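You operate a simulated robot arm through the tools that you are given. There is no shell and no other tool. Be economical: measure what you need, move in short steps, check, and stop when the job is done.

Carry out the task below with a simulated robot arm. There is one attempt and no reset: what you move stays moved.

Task
Unlock the grey case and set out both power banks.
Fine: turn the lock dial to the number on the lock code card and free the latch; the teal power bank goes in the green bay, the white one in the purple bay; the lid stays open. Set down upright: what you pick out.

The check looks at the end state, three seconds after you hand in, the way a careful person would. Anything else that was tipped, shoved, dropped, spilled or broken makes it a failure. A push-on lid holds only when it is set on centred and level and pressed home; a screw cap is set on level and turned clockwise until tight.

Robot
A 6-joint arm with a fingered hand, fixed in place. Base frame: the origin is at the foot of the arm, x ahead of it, y to its left, z up. Readings come in m, rad, newtons and seconds.
With the tool pointing down near the work surface it reaches from about 0.32 to 0.82 m from the base axis. Its first joint turns from -2.897 to 2.897 rad. Payload 4 kg.
The tool frame sits at the grasp point between the pads (the TCP): z along the fingers, y along the line on which they close. The tips reach 0.026 m beyond it. Largest opening 0.132 m; the body of the gripper starts 0.073 m behind the TCP. The gripper is a hand of 5 fingers: y runs from the thumb to the fingers, the wrist lies at [0, 0, -0.239] in the tool frame.
Orientation is that of the tool frame in the base frame, as a unit quaternion [w, x, y, z]. With the fingers straight down and closing along the base's y, the tool's x points along the base's -x, its y along +y and its z along -z.

Tools
- The arm moves only by the tool servo_tool. Its argument "motion" is a list of rows, each an object (a shift or turn left out is 0) with "xyz": the shift along the base's x, y, z in units of 400 mm (1.0 is 400 mm), a list of three; "angular": the turn, a rotation vector about the base's x, y, z in units of 90 degrees (1.0 is 90 degrees), a list of three. In form: [{"xyz": [x, y, z], "angular": [ax, ay, az]}, ...]. A call has 1 to 8 rows; each row is the pose to reach, as a shift and turn from the pose commanded when the call began. A call with a number of a shift or a turn outside -1 to 1 is refused whole. A row lasts 0.2 s, in which the tool goes at most 0.05 m and 0.15 rad; a call with a longer step from one row to the next is refused whole. Where a pose cannot be reached the arm comes as near as it can. A force on the tool above 90 N (or 10 N above the force at the start of the call, whichever is more), or a blocked arm, ends the call early, and 0.2 s more pass. In this call time passes only in rows, and 0.2 s behind the last. The reply holds the time, the measured pose of the TCP, the force on the tool along the base axes, the opening and the grip force, in the units named above and with some noise, with the torque about the TCP (base axes, N m) and any sound that the robot's microphone picked up, and new pictures: "show" is both (left out), scene, wrist or none.
- Cameras (640 x 400 px; columns grow to the right, rows downward): "scene" is fixed at [0.0518, 0.4983, 1.5796]; the picture's right is [-0.55, -0.84, 0.00], its down [-0.61, 0.40, -0.68] and it looks along [0.57, -0.37, -0.73] (base axes); focal length 302 px, centre (320, 200). "wrist" rides on the gripper at [0.085, 0.002, -0.097] in the tool frame; the picture's right is [-0.02, 1.00, 0.00], its down [-0.75, -0.02, -0.66] and it looks along [-0.66, -0.01, 0.75] (tool axes); focal length 270 px, centre (320, 200). There is no depth. A picture from a camera that has moved, and an enlarged one, comes with that camera's place and axes in the base frame and with its lens.
- curl_fingers(finger1, finger2, finger3, finger4, thumb_bend): sets how far each is bent, from 0 (flat) to 100 (curled in); at 30 the hand is open as for a grip, at 70 the pads meet at the TCP. One left out holds its place. A second passes; each finger stops where it meets its share of the squeeze, and holds until it gets a number again. It is the only way to open and close the hand. It gives what a move gives, with no picture; readings hold the bend of each and the force on the fingers (four entries, about 0 where the hand has none), thumb and palm.
- close_up(camera, box): a new picture of the part [left, top, right, bottom] of that camera's present view, enlarged. The clock stands still meanwhile.
- job_done(): hands the job in; it is judged then, once.

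Go step by step. Nothing tells you positions but the pictures and the camera data: compare them with the known pose of the tool, close in by small moves and look again before you grip or let go. The budget is 120 turns and 200 pictures, counting those below and the enlarged ones. Unless the task says otherwise, let go and move clear before handing in, and close with one line.

The tools are called after "Emit:" by a JSON object that holds its "op" and its "data". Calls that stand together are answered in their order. servo_tool: Moves the arm, as the interface text tells. Its arguments: {"type":"object","properties":{"motion":{"type":"array","items":{"type":"object","properties":{"xyz":{"type":"array","items":{"type":"number"}},"angular":{"type":"array","items":{"type":"number"}}}}},"show":{"type":"string","enum":["both","scene","wrist","none"]}},"required":["motion"]} The other tools are called the same way: curl_fingers (finger1, finger2, finger3, finger4, thumb_bend) moves the fingers one by one; close_up (camera, box) takes an enlarged picture of a part of a camera's view; job_done () hands the job in.

At the start:

```text
time: 0.0
ee_pos: [0.4288, 0.1254, 1.271]
ee_rot: [0.0, 0.0, 1.0, 0.0]
ft_force: [-0.8, -0.8, -0.1]
ft_torque: [0.02, 0.01, -0.03]
opening: 0.1316
gripper_force: 0.1
shape: jaw
bend: [30.0, 30.0, 30.0, 30.0, 30.0]
finger forces: [0.0, 0.1, 0.1, 0.0, 0.0, 0.1]
```

scene: 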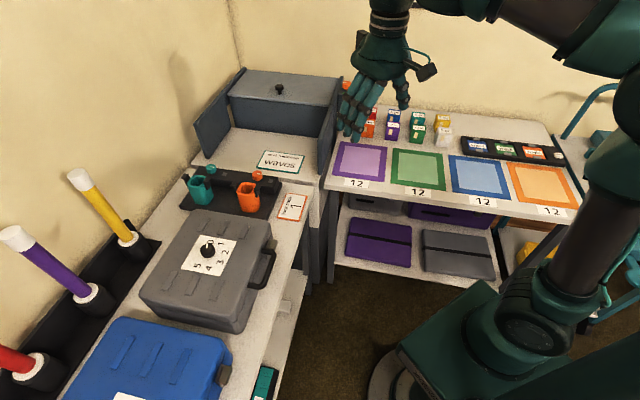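
wrist: 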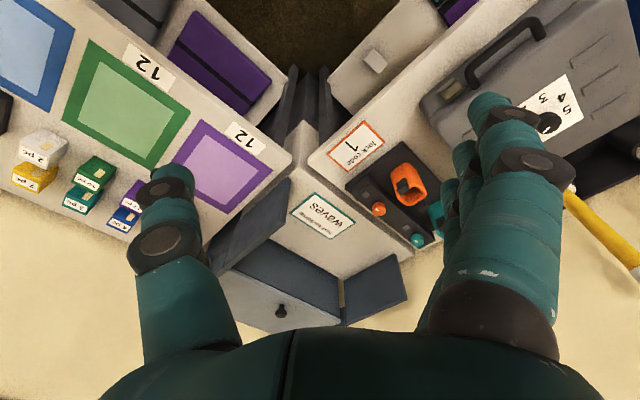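

I see a grey case with a dial on the left bench, a lock code card that seems to read 1, and coloured bays on the right bench. I'll look closer at the case, the card and the bays.

Emit:
{"op": "close_up", "data": {"camera": "scene", "box": [130, 190, 290, 340]}}

Emit:
{"op": "close_up", "data": {"camera": "scene", "box": [170, 140, 330, 240]}}

Emit:
{"op": "close_up", "data": {"camera": "scene", "box": [320, 90, 580, 290]}}

```text
2.67 times, centred on (210, 265) of scene
camera zoom: at [0.0518, 0.4983, 1.5796], right [-0.55, -0.84, 0.0], down [-0.61, 0.4, -0.68], along [0.57, -0.37, -0.73], focal length 805 px, centre (613, 27)
```

zoom: 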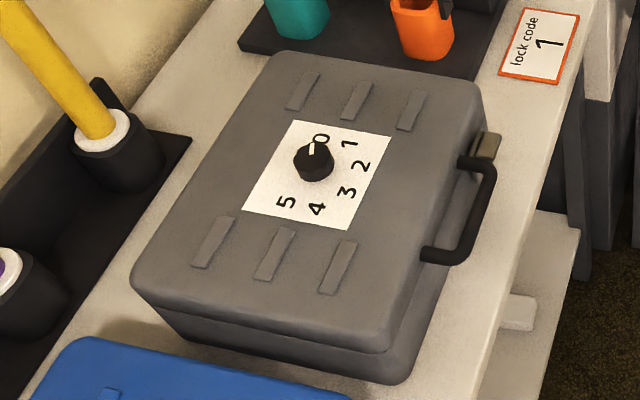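

```text
4.00 times, centred on (250, 190) of scene
camera zoom: at [0.0518, 0.4983, 1.5796], right [-0.55, -0.84, 0.0], down [-0.61, 0.4, -0.68], along [0.57, -0.37, -0.73], focal length 1208 px, centre (600, 240)
```

zoom: 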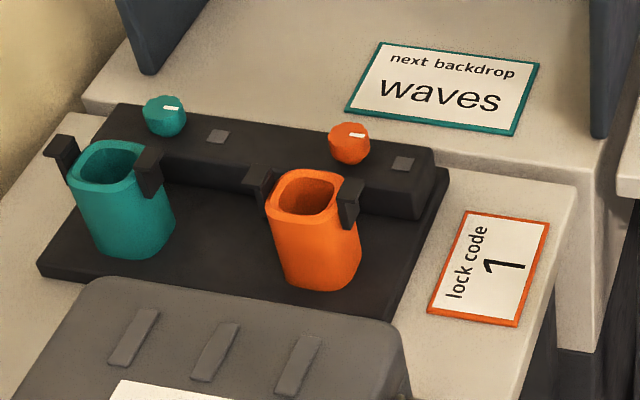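

```text
2.00 times, centred on (450, 190) of scene
camera zoom: at [0.0518, 0.4983, 1.5796], right [-0.55, -0.84, 0.0], down [-0.61, 0.4, -0.68], along [0.57, -0.37, -0.73], focal length 604 px, centre (60, 220)
```

zoom: 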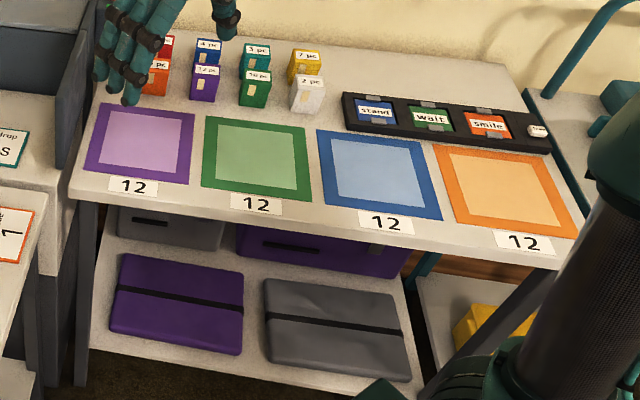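

The code is 1. I estimate the dial knob at about (0.55, 0.50, 0.95), with the case front (handle and latch) facing the arm along the 45° diagonal. I'll turn the tool 45° and come nearer to look.

Emit:
{"op": "servo_tool", "data": {"motion": [{"xyz": [0, 0.1, -0.06], "angular": [0, 0, 0.085]}, {"xyz": [-0.01, 0.2, -0.12], "angular": [0, 0, 0.17]}, {"xyz": [-0.01, 0.3, -0.18], "angular": [0, 0, 0.25]}, {"xyz": [-0.02, 0.4, -0.24], "angular": [0, 0, 0.335]}, {"xyz": [-0.02, 0.5, -0.3], "angular": [0, 0, 0.42]}, {"xyz": [-0.02, 0.6, -0.36], "angular": [0, 0, 0.5]}]}}

```text
time: 1.4
ee_pos: [0.4206, 0.3654, 1.1273]
ee_rot: [0.001, -0.384, 0.923, 0.0]
ft_force: [0.1, 0.1, -1.4]
ft_torque: [0.01, -0.05, 0.01]
opening: 0.1318
gripper_force: 0.0
shape: jaw
bend: [30.0, 30.0, 30.0, 30.0, 30.0]
finger forces: [0.0, 0.0, 0.0, 0.1, 0.1, 0.1]
camera wrist: at [0.3589, 0.3052, 1.2238], right [-0.69, 0.72, 0.0], down [0.54, 0.52, 0.66], along [0.48, 0.46, -0.75], focal length 270 px, centre (320, 200)
```

scene: 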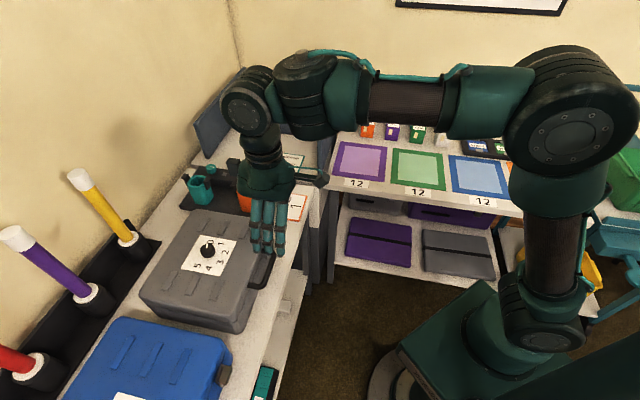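
wrist: 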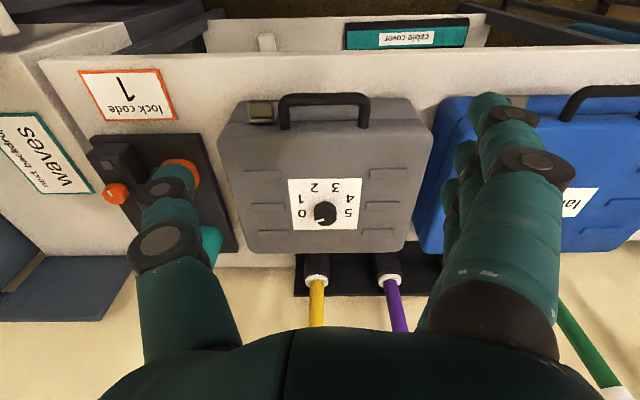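

The case faces the tool squarely. I'll zoom in on the dial and the latch.

Emit:
{"op": "close_up", "data": {"camera": "wrist", "box": [205, 75, 445, 260]}}

Emit:
{"op": "close_up", "data": {"camera": "wrist", "box": [280, 170, 370, 240]}}

Emit:
{"op": "close_up", "data": {"camera": "scene", "box": [180, 220, 290, 310]}}

```text
2.16 times, centred on (325, 168) of wrist
camera zoom: at [0.3589, 0.3052, 1.2238], right [-0.69, 0.72, 0.0], down [0.54, 0.52, 0.66], along [0.48, 0.46, -0.75], focal length 584 px, centre (309, 270)
```

zoom: 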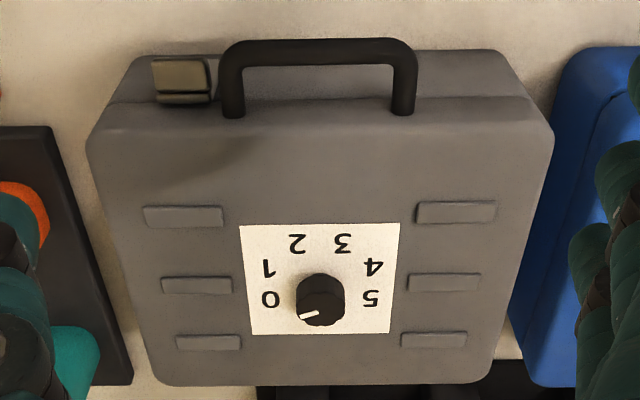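

```text
5.71 times, centred on (325, 205) of wrist
camera zoom: at [0.3589, 0.3052, 1.2238], right [-0.69, 0.72, 0.0], down [0.54, 0.52, 0.66], along [0.48, 0.46, -0.75], focal length 1544 px, centre (291, 171)
```

zoom: 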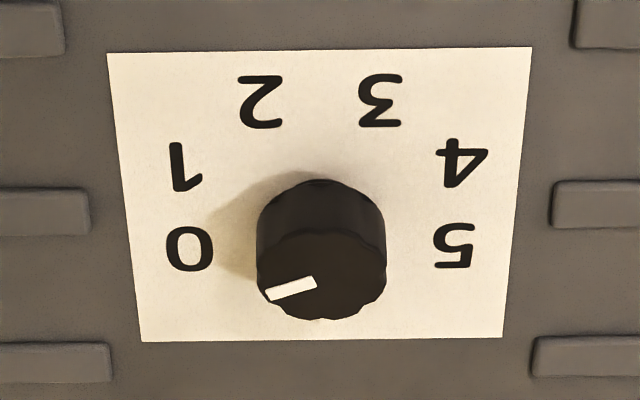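

```text
4.44 times, centred on (235, 265) of scene
camera zoom: at [0.0518, 0.4983, 1.5796], right [-0.55, -0.84, 0.0], down [-0.61, 0.4, -0.68], along [0.57, -0.37, -0.73], focal length 1342 px, centre (698, -89)
```

zoom: 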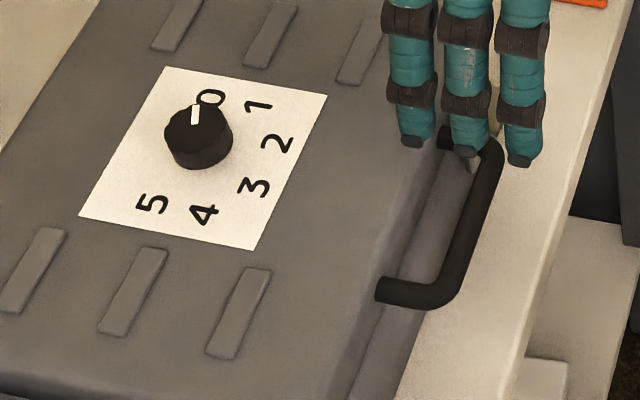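

The dial's numbers step about 45° clockwise as seen from above, and the pointer is at 0, so the turn to 1 is 45° clockwise. The knob is about 3 cm wide with its top near (0.556, 0.505, 0.95); I'll hover over it.

Emit:
{"op": "servo_tool", "data": {"motion": [{"xyz": [0.067, 0.069, -0.03]}, {"xyz": [0.133, 0.138, -0.07]}, {"xyz": [0.2, 0.207, -0.12]}, {"xyz": [0.267, 0.275, -0.18]}, {"xyz": [0.333, 0.344, -0.243]}]}}

```text
time: 2.6
ee_pos: [0.5551, 0.5008, 1.0315]
ee_rot: [0.002, -0.383, 0.924, 0.0]
ft_force: [0.0, 0.0, 1.3]
ft_torque: [-0.01, 0.02, -0.01]
opening: 0.1316
gripper_force: 0.1
shape: jaw
bend: [30.0, 30.0, 30.0, 30.0, 30.0]
finger forces: [0.0, 0.0, 0.0, 0.0, 0.0, 0.1]
camera wrist: at [0.4921, 0.4419, 1.1271], right [-0.69, 0.72, 0.0], down [0.54, 0.52, 0.66], along [0.48, 0.46, -0.75], focal length 270 px, centre (320, 200)
```

scene: 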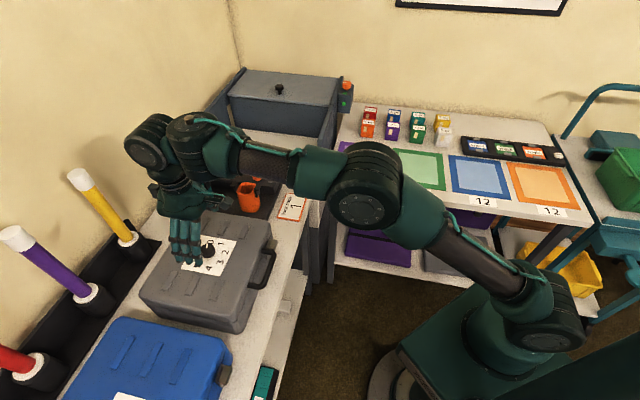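
wrist: 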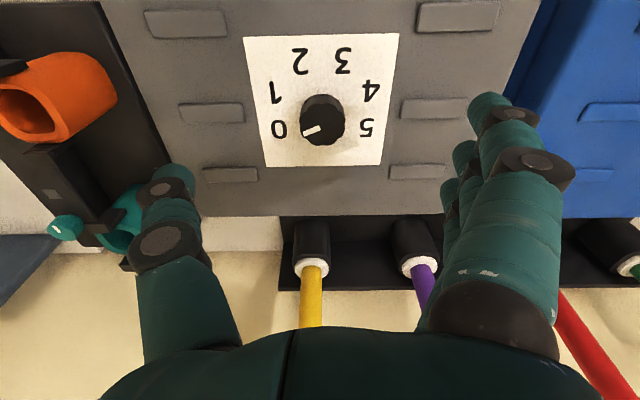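

The knob top triangulates consistently to (0.553, 0.503, 0.951). I'll go down onto it, TCP just above the knob top.

Emit:
{"op": "servo_tool", "data": {"motion": [{"xyz": [-0.005, 0.005, -0.09]}, {"xyz": [-0.005, 0.005, -0.174]}]}}

Emit:
{"op": "close_up", "data": {"camera": "scene", "box": [150, 190, 280, 290]}}

```text
time: 3.2
ee_pos: [0.5511, 0.5045, 0.9595]
ee_rot: [0.001, -0.383, 0.924, 0.0]
ft_force: [-0.2, -0.5, 0.5]
ft_torque: [0.01, 0.0, 0.0]
opening: 0.132
gripper_force: 0.1
shape: jaw
bend: [30.0, 30.0, 30.0, 30.0, 30.0]
finger forces: [0.1, 0.0, 0.0, 0.0, 0.1, 0.0]
camera wrist: at [0.4899, 0.4444, 1.0561], right [-0.69, 0.72, 0.0], down [0.54, 0.52, 0.66], along [0.48, 0.46, -0.75], focal length 270 px, centre (320, 200)
```

scene: 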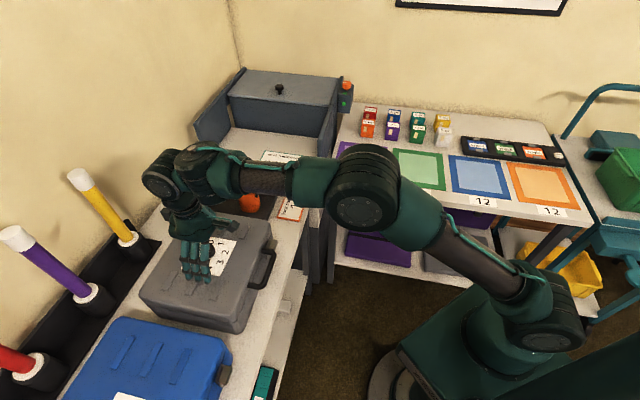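
wrist: 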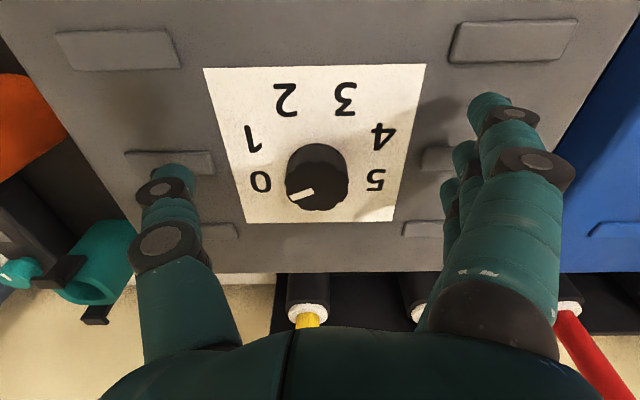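

```text
4.00 times, centred on (215, 240) of scene
camera zoom: at [0.0518, 0.4983, 1.5796], right [-0.55, -0.84, 0.0], down [-0.61, 0.4, -0.68], along [0.57, -0.37, -0.73], focal length 1208 px, centre (740, 40)
```

zoom: 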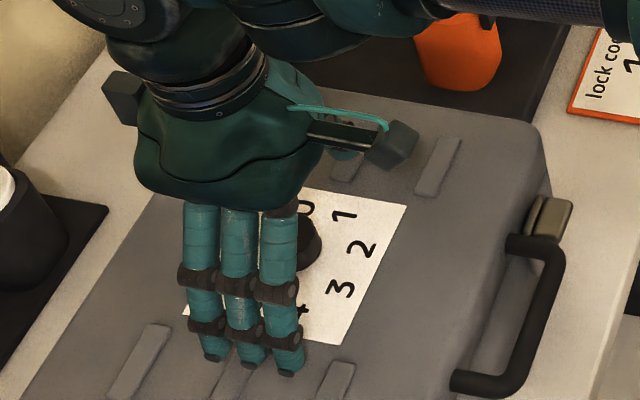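

The knob sits right below the TCP. I'll correct by a millimetre or two, lower 5 mm, and start closing thumb and fingers round it.

Emit:
{"op": "servo_tool", "data": {"motion": [{"xyz": [0.003, -0.003, -0.012]}], "show": "none"}}

Emit:
{"op": "curl_fingers", "data": {"finger1": 57, "finger2": 57, "finger3": 57, "finger4": 57, "thumb_bend": 57}}

Emit:
{"op": "close_up", "data": {"camera": "wrist", "box": [160, 60, 480, 260]}}

```text
time: 3.6
ee_pos: [0.5519, 0.5031, 0.955]
ee_rot: [0.0, -0.383, 0.924, 0.0]
ft_force: [-0.1, -0.4, -0.3]
ft_torque: [0.0, -0.03, 0.0]
opening: 0.1321
gripper_force: 0.0
shape: jaw
bend: [30.0, 30.0, 30.0, 30.0, 30.0]
finger forces: [0.0, 0.1, 0.0, 0.1, 0.0, 0.0]
```

```text
time: 4.6
ee_pos: [0.5524, 0.5047, 0.9546]
ee_rot: [-0.001, -0.382, 0.924, 0.0]
ft_force: [0.1, -0.1, 0.1]
ft_torque: [0.01, 0.01, 0.01]
opening: 0.0576
gripper_force: 0.0
shape: fingers
bend: [56.0, 56.0, 56.0, 56.0, 56.0]
finger forces: [0.0, 0.0, 0.0, 0.1, 0.1, 0.0]
```

```text
2.00 times, centred on (320, 160) of wrist
camera zoom: at [0.491, 0.4432, 1.0515], right [-0.69, 0.72, 0.0], down [0.54, 0.52, 0.66], along [0.48, 0.46, -0.75], focal length 541 px, centre (320, 280)
```

zoom: 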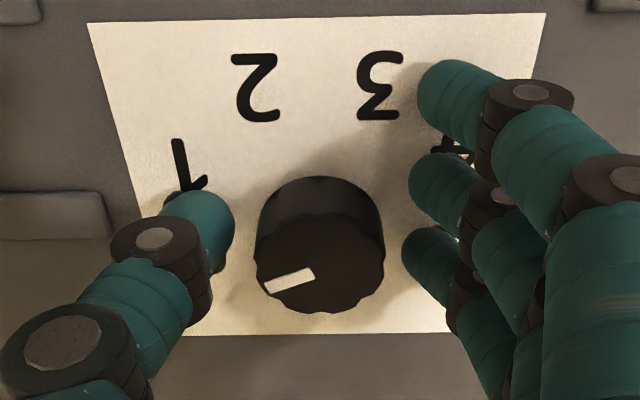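

Thumb and the middle fingers line up with the knob. I'll close just those onto it.

Emit:
{"op": "curl_fingers", "data": {"finger2": 75, "finger3": 75, "thumb_bend": 75}}

Emit:
{"op": "close_up", "data": {"camera": "wrist", "box": [160, 60, 480, 260]}}

```text
time: 5.6
ee_pos: [0.5519, 0.5034, 0.9545]
ee_rot: [0.0, -0.383, 0.924, 0.0]
ft_force: [2.5, -1.9, -5.3]
ft_torque: [0.04, -0.01, -0.01]
opening: 0.0494
gripper_force: 16.0
shape: fingers
bend: [56.0, 65.0, 62.0, 56.0, 65.0]
finger forces: [0.1, 6.6, 7.7, 0.0, 17.3, 0.1]
```

```text
2.00 times, centred on (320, 160) of wrist
camera zoom: at [0.4912, 0.4431, 1.0513], right [-0.69, 0.72, 0.0], down [0.54, 0.52, 0.66], along [0.48, 0.46, -0.75], focal length 541 px, centre (320, 280)
```

zoom: 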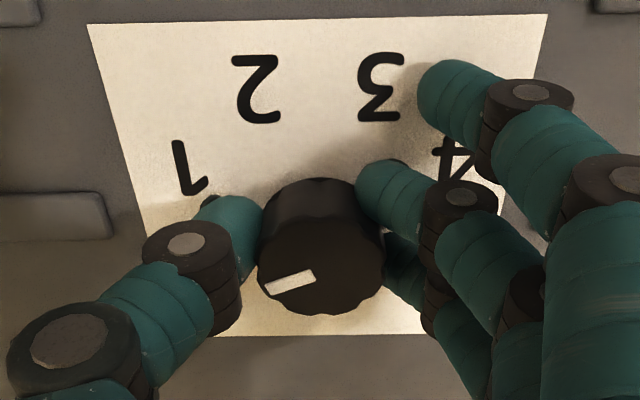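

The grip is firm. I'll turn 45° clockwise about the vertical.

Emit:
{"op": "servo_tool", "data": {"motion": [{"angular": [0, 0, -0.085]}, {"angular": [0, 0, -0.17]}, {"angular": [0, 0, -0.255]}, {"angular": [0, 0, -0.34]}, {"angular": [0, 0, -0.42]}, {"angular": [0, 0, -0.5]}], "show": "wrist"}}

Emit:
{"op": "close_up", "data": {"camera": "wrist", "box": [160, 60, 480, 260]}}

```text
time: 7.0
ee_pos: [0.5529, 0.5039, 0.955]
ee_rot: [0.0, 0.001, 1.0, 0.001]
ft_force: [-7.8, 7.7, -4.0]
ft_torque: [0.35, 0.17, 0.03]
opening: 0.0475
gripper_force: 16.9
shape: fingers
bend: [56.0, 65.0, 62.0, 56.0, 66.0]
finger forces: [0.0, 11.5, 9.7, 0.1, 12.4, 0.0]
camera wrist: at [0.4671, 0.5037, 1.0518], right [0.02, 1.0, 0.0], down [0.75, -0.02, 0.66], along [0.66, -0.01, -0.75], focal length 270 px, centre (320, 200)
```

wrist: 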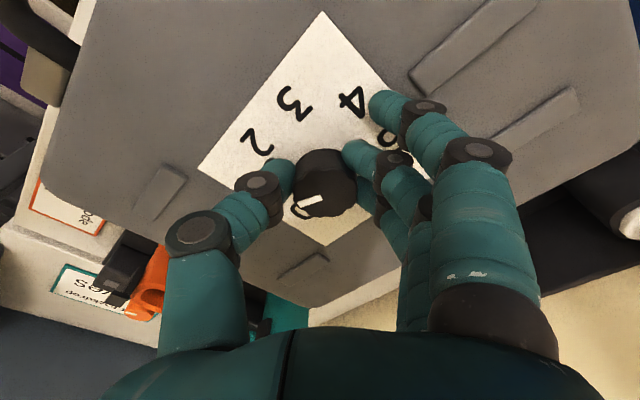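

```text
2.00 times, centred on (320, 160) of wrist
camera zoom: at [0.4671, 0.5037, 1.0518], right [0.02, 1.0, 0.0], down [0.75, -0.02, 0.66], along [0.66, -0.01, -0.75], focal length 541 px, centre (320, 280)
```

zoom: 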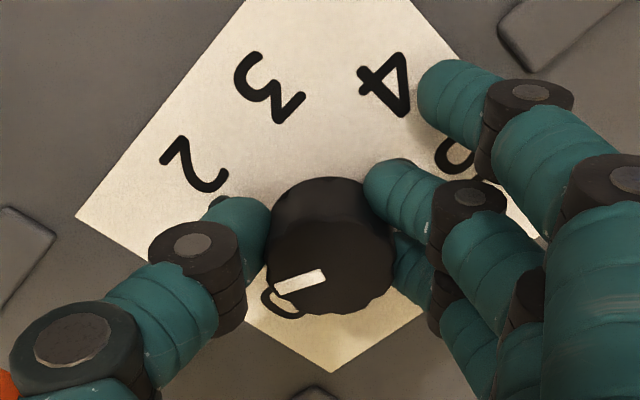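

The pointer turned with the hand. I'll release and back up to check it.

Emit:
{"op": "curl_fingers", "data": {"finger1": 30, "finger2": 30, "finger3": 30, "finger4": 30, "thumb_bend": 30}}

Emit:
{"op": "servo_tool", "data": {"motion": [{"xyz": [0, 0, 0.1], "angular": [0, 0, 0.08]}, {"xyz": [-0.06, -0.06, 0.18], "angular": [0, 0, 0.165]}, {"xyz": [-0.12, -0.12, 0.25], "angular": [0, 0, 0.25]}, {"xyz": [-0.18, -0.18, 0.3], "angular": [0, 0, 0.335]}, {"xyz": [-0.24, -0.24, 0.35], "angular": [0, 0, 0.42]}, {"xyz": [-0.3, -0.3, 0.4], "angular": [0, 0, 0.5]}], "show": "wrist"}}

Emit:
{"op": "close_up", "data": {"camera": "wrist", "box": [205, 75, 445, 260]}}

Emit:
{"op": "close_up", "data": {"camera": "wrist", "box": [280, 140, 370, 210]}}

```text
time: 8.0
ee_pos: [0.5538, 0.5021, 0.9552]
ee_rot: [0.0, 0.0, 1.0, 0.0]
ft_force: [0.7, 0.0, -0.7]
ft_torque: [0.03, -0.01, -0.01]
opening: 0.1382
gripper_force: 0.0
shape: fingers
bend: [30.0, 30.0, 30.0, 30.0, 30.0]
finger forces: [0.0, 0.0, 0.0, 0.0, 0.0, 0.0]
```

```text
time: 9.4
ee_pos: [0.4317, 0.3823, 1.1156]
ee_rot: [0.0, -0.383, 0.924, 0.001]
ft_force: [-0.3, 0.2, -0.2]
ft_torque: [-0.01, -0.01, 0.02]
opening: 0.1382
gripper_force: 0.0
shape: fingers
bend: [30.0, 30.0, 30.0, 30.0, 30.0]
finger forces: [0.0, 0.1, 0.0, 0.0, 0.0, 0.1]
camera wrist: at [0.3712, 0.3219, 1.2118], right [-0.69, 0.72, 0.0], down [0.54, 0.52, 0.66], along [0.47, 0.46, -0.75], focal length 270 px, centre (320, 200)
```

wrist: 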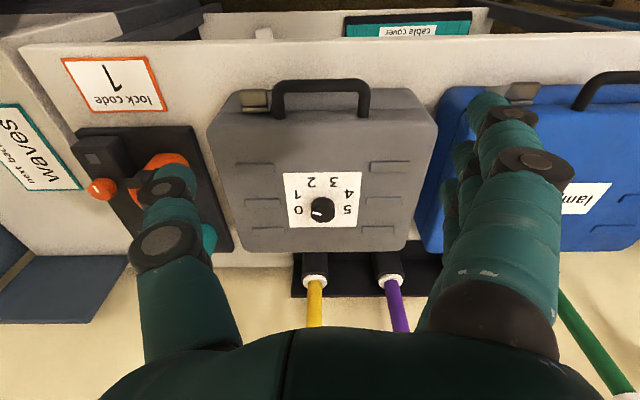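

```text
2.16 times, centred on (325, 168) of wrist
camera zoom: at [0.3712, 0.3219, 1.2118], right [-0.69, 0.72, 0.0], down [0.54, 0.52, 0.66], along [0.47, 0.46, -0.75], focal length 584 px, centre (309, 270)
```

zoom: 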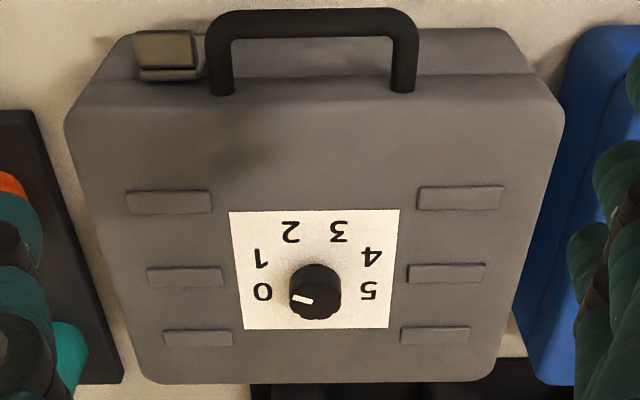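

```text
5.71 times, centred on (325, 175) of wrist
camera zoom: at [0.3712, 0.3219, 1.2118], right [-0.69, 0.72, 0.0], down [0.54, 0.52, 0.66], along [0.47, 0.46, -0.75], focal length 1544 px, centre (291, 343)
```

zoom: 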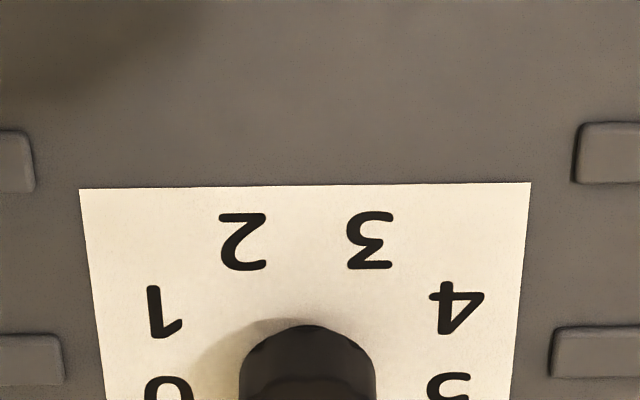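

Emit:
{"op": "close_up", "data": {"camera": "wrist", "box": [275, 165, 375, 235]}}

```text
5.71 times, centred on (325, 200) of wrist
camera zoom: at [0.3712, 0.3219, 1.2118], right [-0.69, 0.72, 0.0], down [0.54, 0.52, 0.66], along [0.47, 0.46, -0.75], focal length 1544 px, centre (291, 200)
```

zoom: 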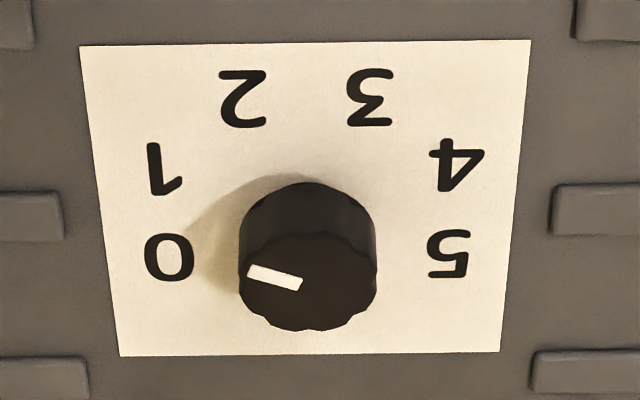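

The pointer now lines up with 1. Next I'll look at the latch closely.

Emit:
{"op": "servo_tool", "data": {"motion": [{"xyz": [-0.06, -0.06, -0.02]}, {"xyz": [-0.1, -0.16, -0.04]}, {"xyz": [-0.1, -0.24, -0.06]}], "show": "wrist"}}

Emit:
{"op": "close_up", "data": {"camera": "scene", "box": [215, 210, 295, 270]}}

```text
time: 10.2
ee_pos: [0.3935, 0.2856, 1.0915]
ee_rot: [0.0, -0.382, 0.924, 0.001]
ft_force: [0.8, 1.3, 0.0]
ft_torque: [-0.01, 0.02, -0.01]
opening: 0.1386
gripper_force: 0.1
shape: fingers
bend: [30.0, 30.0, 30.0, 30.0, 30.0]
finger forces: [0.0, 0.0, 0.0, 0.1, 0.0, 0.1]
camera wrist: at [0.3317, 0.2251, 1.1876], right [-0.69, 0.72, 0.0], down [0.54, 0.52, 0.66], along [0.48, 0.46, -0.75], focal length 270 px, centre (320, 200)
```

wrist: 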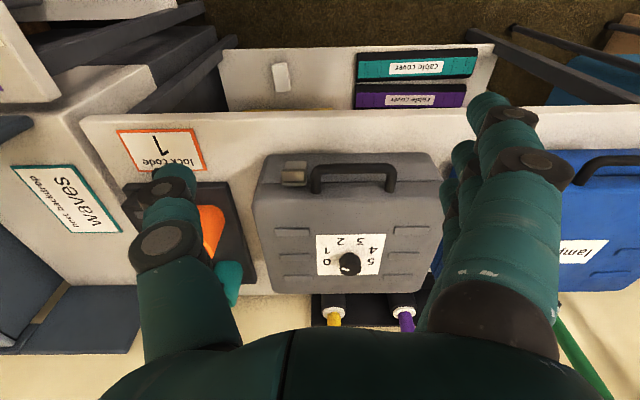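

```text
6.67 times, centred on (255, 240) of scene
camera zoom: at [0.0518, 0.4983, 1.5796], right [-0.55, -0.84, 0.0], down [-0.61, 0.4, -0.68], along [0.57, -0.37, -0.73], focal length 2013 px, centre (753, -67)
```

zoom: 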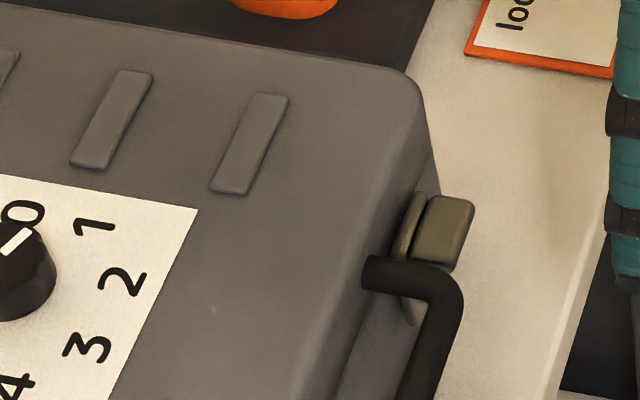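

Emit:
{"op": "close_up", "data": {"camera": "wrist", "box": [255, 140, 355, 200]}}

Emit:
{"op": "close_up", "data": {"camera": "wrist", "box": [240, 130, 460, 290]}}

```text
6.40 times, centred on (305, 170) of wrist
camera zoom: at [0.3317, 0.2251, 1.1876], right [-0.69, 0.72, 0.0], down [0.54, 0.52, 0.66], along [0.48, 0.46, -0.75], focal length 1730 px, centre (416, 392)
```

zoom: 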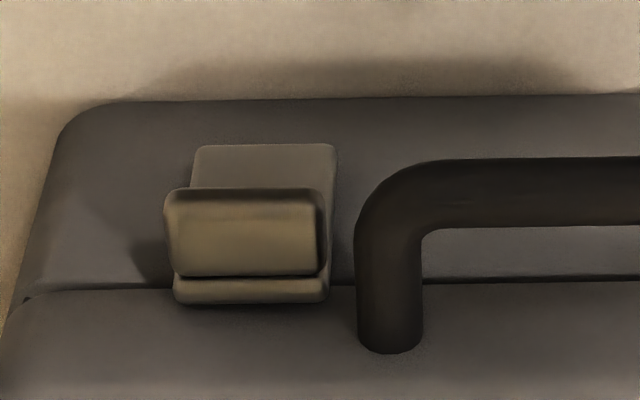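

```text
2.50 times, centred on (350, 210) of wrist
camera zoom: at [0.3317, 0.2251, 1.1876], right [-0.69, 0.72, 0.0], down [0.54, 0.52, 0.66], along [0.48, 0.46, -0.75], focal length 676 px, centre (245, 175)
```

zoom: 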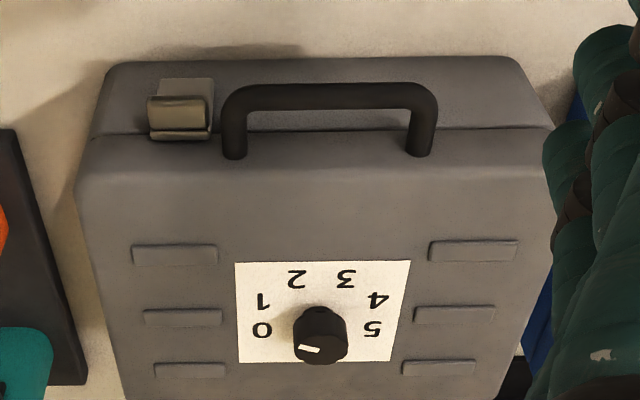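

The latch is a tan block on the front face at about (0.513, 0.349, 0.897), on a plate that runs down the body, with the handle beside it on the lid. I'll curl the four fingers away and use the thumb as a probe to press it downward.

Emit:
{"op": "curl_fingers", "data": {"finger1": 100, "finger2": 100, "finger3": 100, "finger4": 100, "thumb_bend": 40}}

Emit:
{"op": "servo_tool", "data": {"motion": [{"xyz": [0.07, 0.06, -0.09]}, {"xyz": [0.13, 0.13, -0.17]}]}}

Emit:
{"op": "close_up", "data": {"camera": "scene", "box": [190, 170, 310, 260]}}

```text
time: 11.2
ee_pos: [0.3937, 0.2842, 1.0907]
ee_rot: [0.0, -0.383, 0.924, 0.0]
ft_force: [0.2, -0.6, 0.1]
ft_torque: [0.0, -0.01, 0.01]
opening: 0.0586
gripper_force: 0.0
shape: fingers
bend: [100.0, 100.0, 100.0, 100.0, 40.0]
finger forces: [0.0, 0.1, 0.1, 0.1, 0.0, 0.0]
```

```text
refused: row 1 steps farther than a row can; nothing moved
```

```text
4.44 times, centred on (250, 215) of scene
camera zoom: at [0.0518, 0.4983, 1.5796], right [-0.55, -0.84, 0.0], down [-0.61, 0.4, -0.68], along [0.57, -0.37, -0.73], focal length 1342 px, centre (631, 133)
```

zoom: 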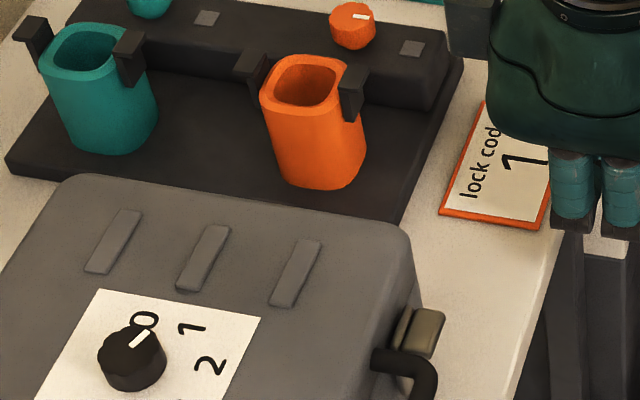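

Emit:
{"op": "servo_tool", "data": {"motion": [{"xyz": [0.051, 0.06, -0.056]}, {"xyz": [0.102, 0.12, -0.112]}, {"xyz": [0.153, 0.18, -0.168]}, {"xyz": [0.205, 0.24, -0.225]}]}}

Emit:
{"op": "close_up", "data": {"camera": "scene", "box": [190, 180, 310, 270]}}

```text
time: 12.2
ee_pos: [0.4754, 0.3826, 1.0029]
ee_rot: [0.001, -0.383, 0.924, 0.0]
ft_force: [0.6, -0.5, 0.1]
ft_torque: [0.03, -0.01, -0.03]
opening: 0.0586
gripper_force: 0.0
shape: fingers
bend: [100.0, 100.0, 100.0, 100.0, 40.0]
finger forces: [0.0, 0.0, 0.0, 0.0, 0.1, 0.0]
camera wrist: at [0.4141, 0.3228, 1.0986], right [-0.69, 0.72, 0.0], down [0.54, 0.52, 0.66], along [0.48, 0.46, -0.75], focal length 270 px, centre (320, 200)
```

scene: 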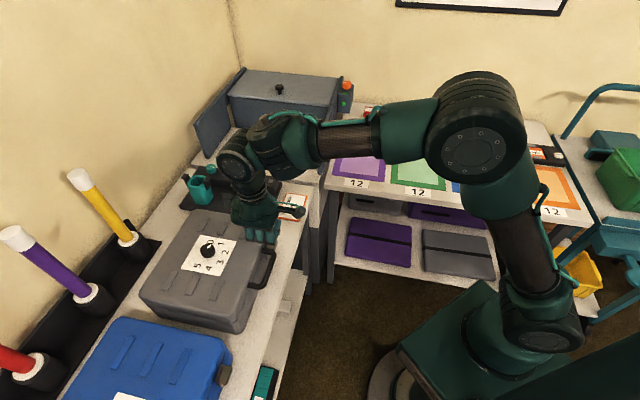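
wrist: 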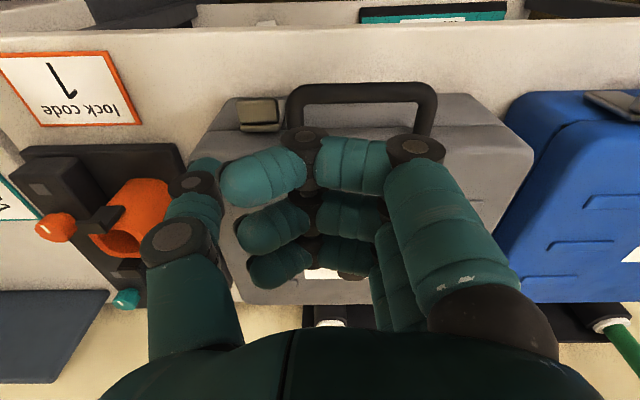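

```text
4.44 times, centred on (250, 225) of scene
camera zoom: at [0.0518, 0.4983, 1.5796], right [-0.55, -0.84, 0.0], down [-0.61, 0.4, -0.68], along [0.57, -0.37, -0.73], focal length 1342 px, centre (631, 89)
```

zoom: 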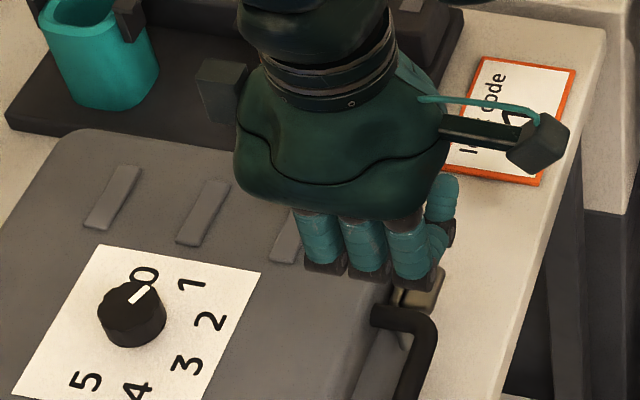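

With the fingers curled there's too little clearance over the lid. Instead I'll hang the hand in front of the case and use only the outermost finger (farthest from the camera) straight on the block, so I test which number that is.

Emit:
{"op": "curl_fingers", "data": {"finger1": 60, "finger2": 60, "finger3": 60, "finger4": 30, "thumb_bend": 30}}

Emit:
{"op": "servo_tool", "data": {"motion": [{"xyz": [0.05, -0.084, 0]}, {"xyz": [0.1, -0.168, 0]}, {"xyz": [0.157, -0.252, 0]}]}}

Emit:
{"op": "close_up", "data": {"camera": "scene", "box": [200, 180, 320, 270]}}

```text
time: 13.2
ee_pos: [0.4765, 0.3824, 1.0018]
ee_rot: [0.0, -0.383, 0.924, 0.0]
ft_force: [-0.9, -0.1, 0.8]
ft_torque: [-0.01, 0.01, 0.02]
opening: 0.0901
gripper_force: 0.0
shape: fingers
bend: [60.0, 60.0, 60.0, 30.0, 30.0]
finger forces: [0.1, 0.0, 0.0, 0.1, 0.0, 0.0]
```

```text
time: 14.0
ee_pos: [0.5379, 0.2816, 1.0001]
ee_rot: [0.0, -0.382, 0.924, 0.0]
ft_force: [0.3, -1.2, 0.2]
ft_torque: [-0.01, 0.05, 0.0]
opening: 0.0902
gripper_force: 0.0
shape: fingers
bend: [60.0, 60.0, 60.0, 30.0, 30.0]
finger forces: [0.0, 0.0, 0.0, 0.0, 0.0, 0.1]
camera wrist: at [0.4771, 0.2224, 1.0981], right [-0.69, 0.72, 0.0], down [0.54, 0.52, 0.66], along [0.47, 0.46, -0.75], focal length 270 px, centre (320, 200)
```

scene: 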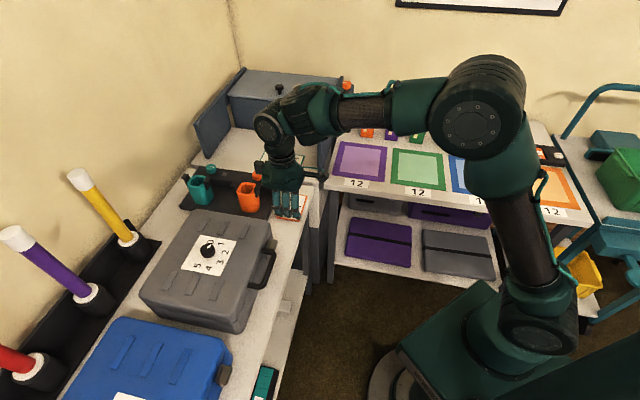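
wrist: 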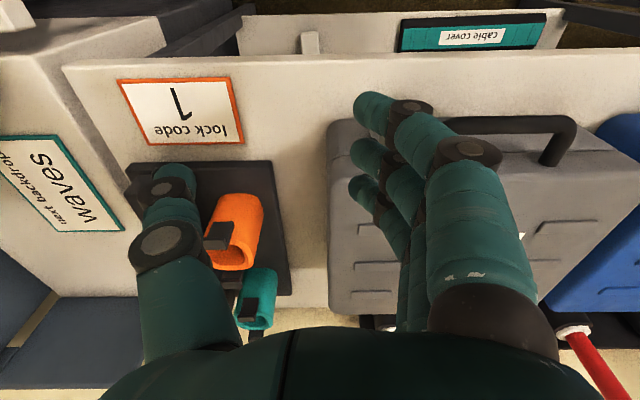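

```text
4.44 times, centred on (260, 225) of scene
camera zoom: at [0.0518, 0.4983, 1.5796], right [-0.55, -0.84, 0.0], down [-0.61, 0.4, -0.68], along [0.57, -0.37, -0.73], focal length 1342 px, centre (587, 89)
```

zoom: 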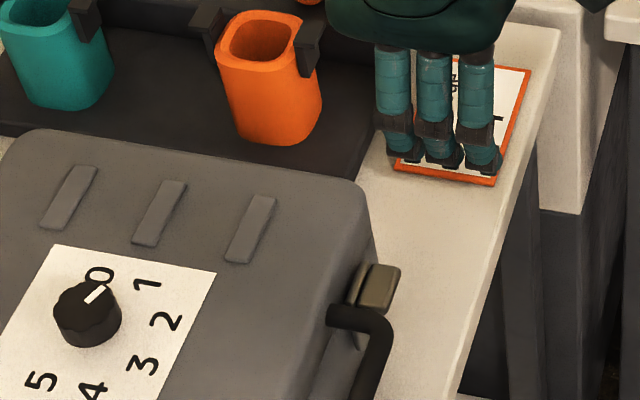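

Only three fingers show clearly. I'll straighten finger 3 as well and look, to tell which finger is which.

Emit:
{"op": "curl_fingers", "data": {"finger3": 30, "finger4": 100}}

Emit:
{"op": "close_up", "data": {"camera": "scene", "box": [240, 150, 320, 230]}}

Emit:
{"op": "close_up", "data": {"camera": "wrist", "box": [300, 70, 600, 330]}}

```text
time: 15.0
ee_pos: [0.5402, 0.2831, 1.0022]
ee_rot: [0.001, -0.382, 0.924, -0.001]
ft_force: [0.0, -0.3, -0.9]
ft_torque: [0.01, -0.01, 0.03]
opening: 0.0906
gripper_force: 0.1
shape: fingers
bend: [60.0, 60.0, 30.0, 100.0, 30.0]
finger forces: [0.0, 0.0, 0.0, 0.0, 0.0, 0.1]
```

```text
5.00 times, centred on (280, 190) of scene
camera zoom: at [0.0518, 0.4983, 1.5796], right [-0.55, -0.84, 0.0], down [-0.61, 0.4, -0.68], along [0.57, -0.37, -0.73], focal length 1509 px, centre (520, 250)
```

zoom: 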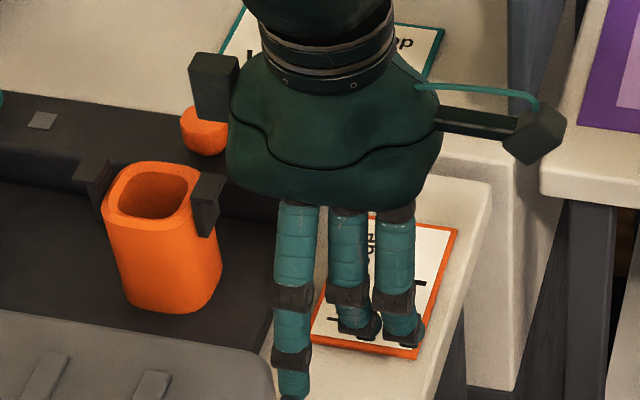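

```text
1.54 times, centred on (450, 200) of wrist
camera zoom: at [0.4769, 0.2226, 1.0981], right [-0.69, 0.72, 0.0], down [0.54, 0.52, 0.66], along [0.48, 0.46, -0.75], focal length 416 px, centre (120, 200)
```

zoom: 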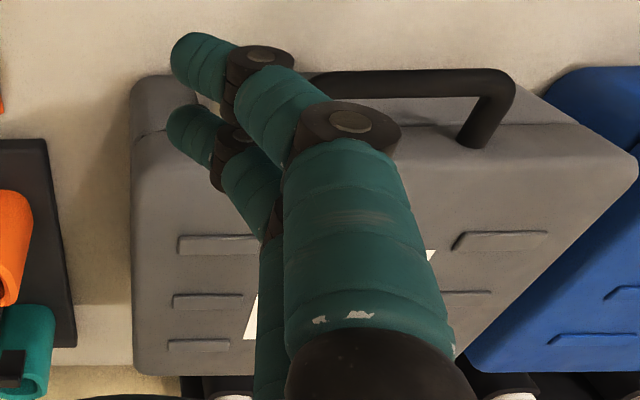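

So there are three fingers, and finger 3 is the far one, its tip now nearly above the block. I'll lower 5 cm and check alignment.

Emit:
{"op": "servo_tool", "data": {"motion": [{"xyz": [0.006, 0.006, -0.07]}, {"xyz": [0.006, 0.006, -0.125]}], "show": "wrist"}}

Emit:
{"op": "close_up", "data": {"camera": "scene", "box": [220, 180, 300, 260]}}

```text
time: 15.6
ee_pos: [0.5409, 0.2853, 0.95]
ee_rot: [0.0, -0.382, 0.924, 0.0]
ft_force: [0.5, 0.9, -1.1]
ft_torque: [0.01, 0.0, 0.02]
opening: 0.0905
gripper_force: 0.1
shape: fingers
bend: [60.0, 60.0, 30.0, 100.0, 30.0]
finger forces: [0.0, 0.0, 0.0, 0.0, 0.0, 0.0]
camera wrist: at [0.4791, 0.2246, 1.0476], right [-0.69, 0.72, 0.0], down [0.54, 0.52, 0.66], along [0.48, 0.46, -0.75], focal length 270 px, centre (320, 200)
```

wrist: 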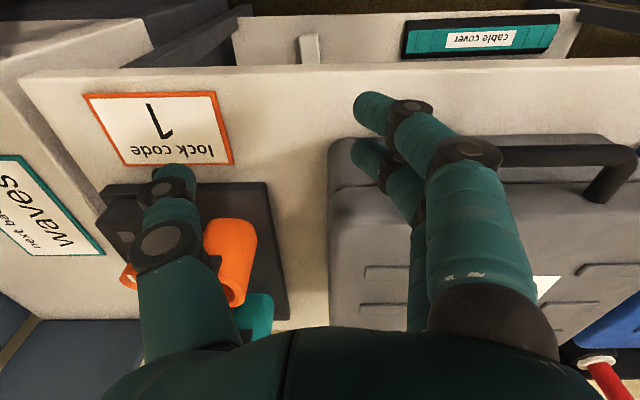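

```text
5.00 times, centred on (260, 220) of scene
camera zoom: at [0.0518, 0.4983, 1.5796], right [-0.55, -0.84, 0.0], down [-0.61, 0.4, -0.68], along [0.57, -0.37, -0.73], focal length 1509 px, centre (620, 100)
```

zoom: 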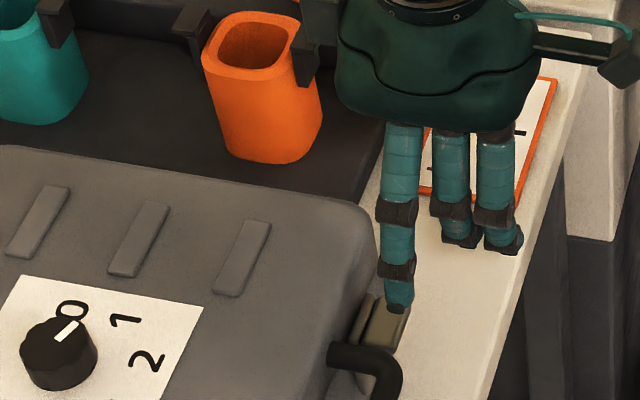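

The tip is just above the block. I'll shift 4 mm toward the case and press down gently.

Emit:
{"op": "servo_tool", "data": {"motion": [{"xyz": [0.007, 0.007, -0.02]}, {"xyz": [0.007, 0.007, -0.04]}, {"xyz": [0.007, 0.007, -0.06]}], "show": "none"}}

Emit:
{"op": "close_up", "data": {"camera": "scene", "box": [220, 180, 300, 260]}}

```text
time: 16.4
ee_pos: [0.5434, 0.2879, 0.927]
ee_rot: [0.0, -0.383, 0.924, 0.0]
ft_force: [-0.5, -0.6, -0.8]
ft_torque: [0.02, -0.01, 0.01]
opening: 0.0902
gripper_force: 0.1
shape: fingers
bend: [60.0, 60.0, 30.0, 100.0, 30.0]
finger forces: [0.0, 0.0, 0.0, 0.1, 0.1, 0.0]
```

```text
5.00 times, centred on (260, 220) of scene
camera zoom: at [0.0518, 0.4983, 1.5796], right [-0.55, -0.84, 0.0], down [-0.61, 0.4, -0.68], along [0.57, -0.37, -0.73], focal length 1509 px, centre (620, 100)
```

zoom: 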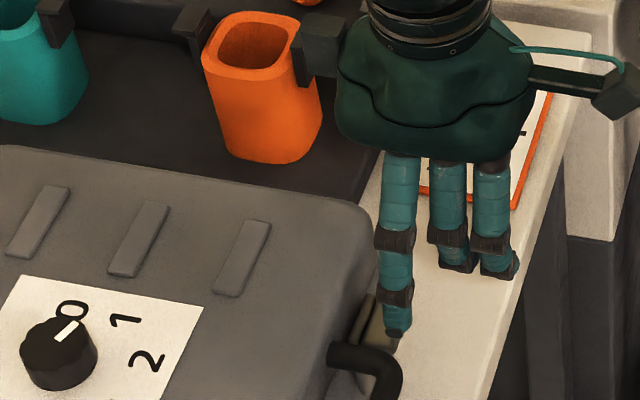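

Emit:
{"op": "servo_tool", "data": {"motion": [{"xyz": [0, 0, -0.015]}, {"xyz": [0, 0, -0.03]}, {"xyz": [0, 0, -0.045]}], "show": "none"}}

Emit:
{"op": "close_up", "data": {"camera": "scene", "box": [220, 180, 300, 260]}}

```text
time: 17.2
ee_pos: [0.5442, 0.2854, 0.9122]
ee_rot: [0.003, -0.382, 0.924, 0.0]
ft_force: [-1.0, -23.7, 43.1]
ft_torque: [2.35, 2.09, 1.13]
opening: 0.0905
gripper_force: 22.0
shape: fingers
bend: [60.0, 60.0, 34.0, 100.0, 30.0]
finger forces: [0.0, 0.0, 44.2, 0.0, 0.0, 0.0]
```

```text
5.00 times, centred on (260, 220) of scene
camera zoom: at [0.0518, 0.4983, 1.5796], right [-0.55, -0.84, 0.0], down [-0.61, 0.4, -0.68], along [0.57, -0.37, -0.73], focal length 1509 px, centre (620, 100)
```

zoom: 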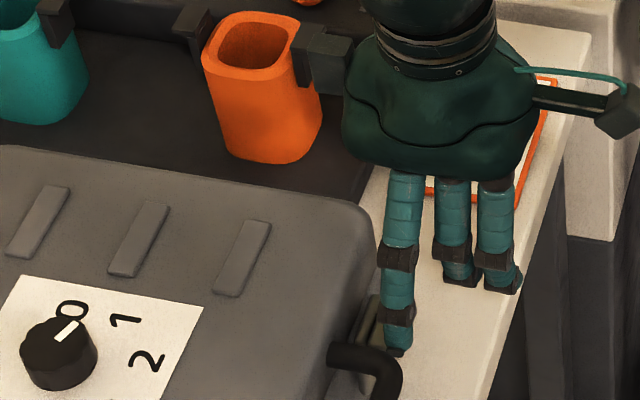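

The push met 43 N. I'll back up and look at whether the latch moved.

Emit:
{"op": "servo_tool", "data": {"motion": [{"xyz": [-0.01, -0.01, 0.06]}, {"xyz": [-0.06, -0.06, 0.15]}, {"xyz": [-0.1, -0.12, 0.22]}, {"xyz": [-0.13, -0.18, 0.3]}], "show": "wrist"}}

Emit:
{"op": "close_up", "data": {"camera": "scene", "box": [220, 200, 300, 260]}}

Emit:
{"op": "close_up", "data": {"camera": "wrist", "box": [300, 100, 420, 200]}}

```text
time: 18.2
ee_pos: [0.4904, 0.2145, 1.0279]
ee_rot: [0.0, -0.383, 0.924, -0.001]
ft_force: [0.4, -0.1, 0.0]
ft_torque: [0.01, -0.02, -0.01]
opening: 0.0903
gripper_force: 0.0
shape: fingers
bend: [60.0, 60.0, 30.0, 100.0, 30.0]
finger forces: [0.0, 0.0, 0.1, 0.0, 0.0, 0.0]
camera wrist: at [0.4284, 0.1552, 1.1253], right [-0.69, 0.72, 0.0], down [0.54, 0.52, 0.66], along [0.47, 0.46, -0.75], focal length 270 px, centre (320, 200)
```

wrist: 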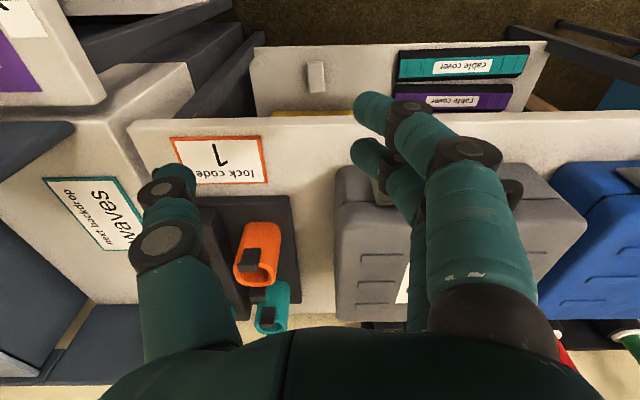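

```text
6.67 times, centred on (260, 230) of scene
camera zoom: at [0.0518, 0.4983, 1.5796], right [-0.55, -0.84, 0.0], down [-0.61, 0.4, -0.68], along [0.57, -0.37, -0.73], focal length 2013 px, centre (720, 0)
```

zoom: 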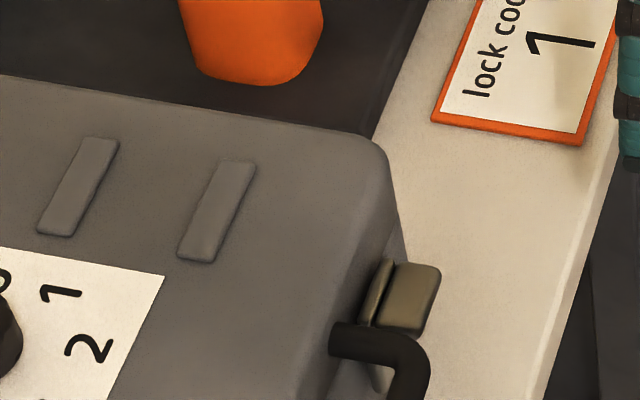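

```text
4.00 times, centred on (360, 150) of wrist
camera zoom: at [0.4284, 0.1552, 1.1253], right [-0.69, 0.72, 0.0], down [0.54, 0.52, 0.66], along [0.47, 0.46, -0.75], focal length 1081 px, centre (160, 400)
```

zoom: 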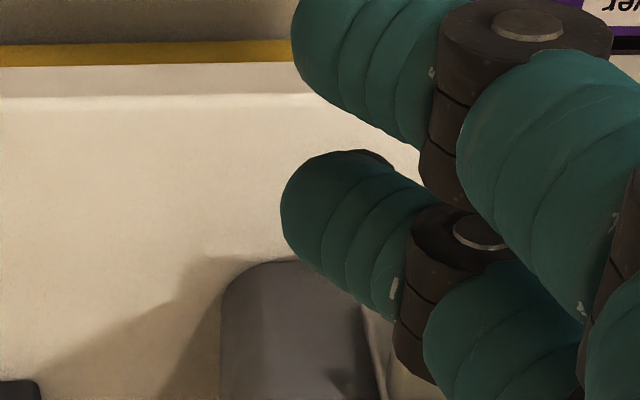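

It looks unchanged from here. I'll tilt the hand to get a level look at the latch's front.

Emit:
{"op": "curl_fingers", "data": {"finger1": 30, "finger2": 30, "finger4": 30}}

Emit:
{"op": "servo_tool", "data": {"motion": [{"xyz": [-0.045, 0.011, 0], "angular": [0.055, -0.055, 0]}, {"xyz": [-0.09, 0.022, -0.04], "angular": [0.11, -0.11, 0]}, {"xyz": [-0.135, 0.033, -0.08], "angular": [0.165, -0.165, 0]}, {"xyz": [-0.18, 0.044, -0.14], "angular": [0.22, -0.22, 0]}, {"xyz": [-0.225, 0.054, -0.195], "angular": [0.275, -0.275, 0]}], "show": "wrist"}}

Emit:
{"op": "close_up", "data": {"camera": "wrist", "box": [220, 120, 420, 260]}}

```text
time: 19.2
ee_pos: [0.4903, 0.2156, 1.0289]
ee_rot: [0.0, -0.382, 0.924, 0.0]
ft_force: [-0.2, 0.2, 0.6]
ft_torque: [0.0, 0.01, 0.01]
opening: 0.1383
gripper_force: 0.0
shape: fingers
bend: [30.0, 30.0, 30.0, 30.0, 30.0]
finger forces: [0.0, 0.1, 0.0, 0.0, 0.0, 0.0]
```

```text
time: 20.4
ee_pos: [0.4012, 0.2374, 0.9511]
ee_rot: [0.279, -0.365, 0.881, 0.115]
ft_force: [0.3, -0.1, 0.4]
ft_torque: [0.0, -0.02, 0.01]
opening: 0.1385
gripper_force: 0.0
shape: fingers
bend: [30.0, 30.0, 30.0, 30.0, 30.0]
finger forces: [0.0, 0.0, 0.0, 0.0, 0.0, 0.1]
camera wrist: at [0.3104, 0.1485, 0.9819], right [-0.69, 0.72, 0.01], down [0.18, 0.16, 0.97], along [0.7, 0.68, -0.24], focal length 270 px, centre (320, 200)
```

wrist: 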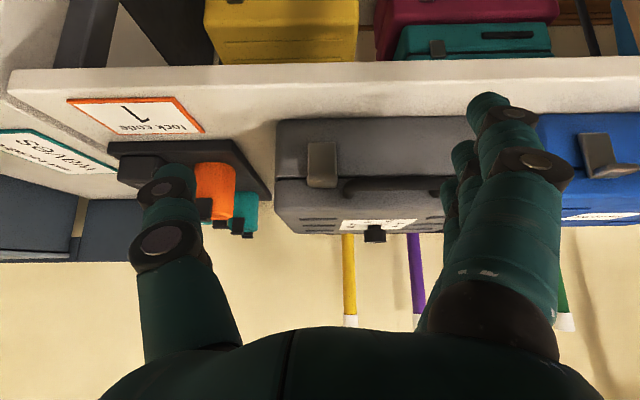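

```text
2.86 times, centred on (320, 190) of wrist
camera zoom: at [0.3104, 0.1485, 0.9819], right [-0.69, 0.72, 0.01], down [0.18, 0.16, 0.97], along [0.7, 0.68, -0.24], focal length 772 px, centre (320, 229)
```

zoom: 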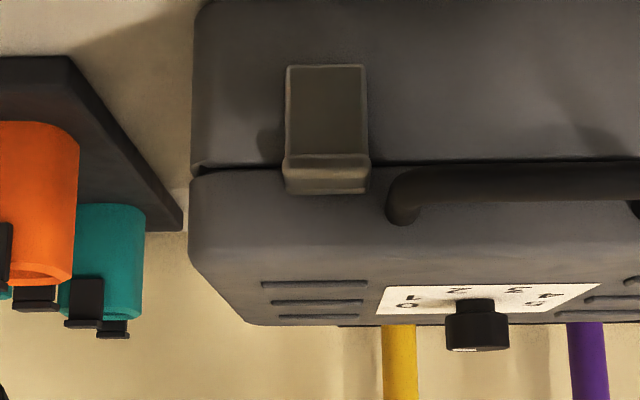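

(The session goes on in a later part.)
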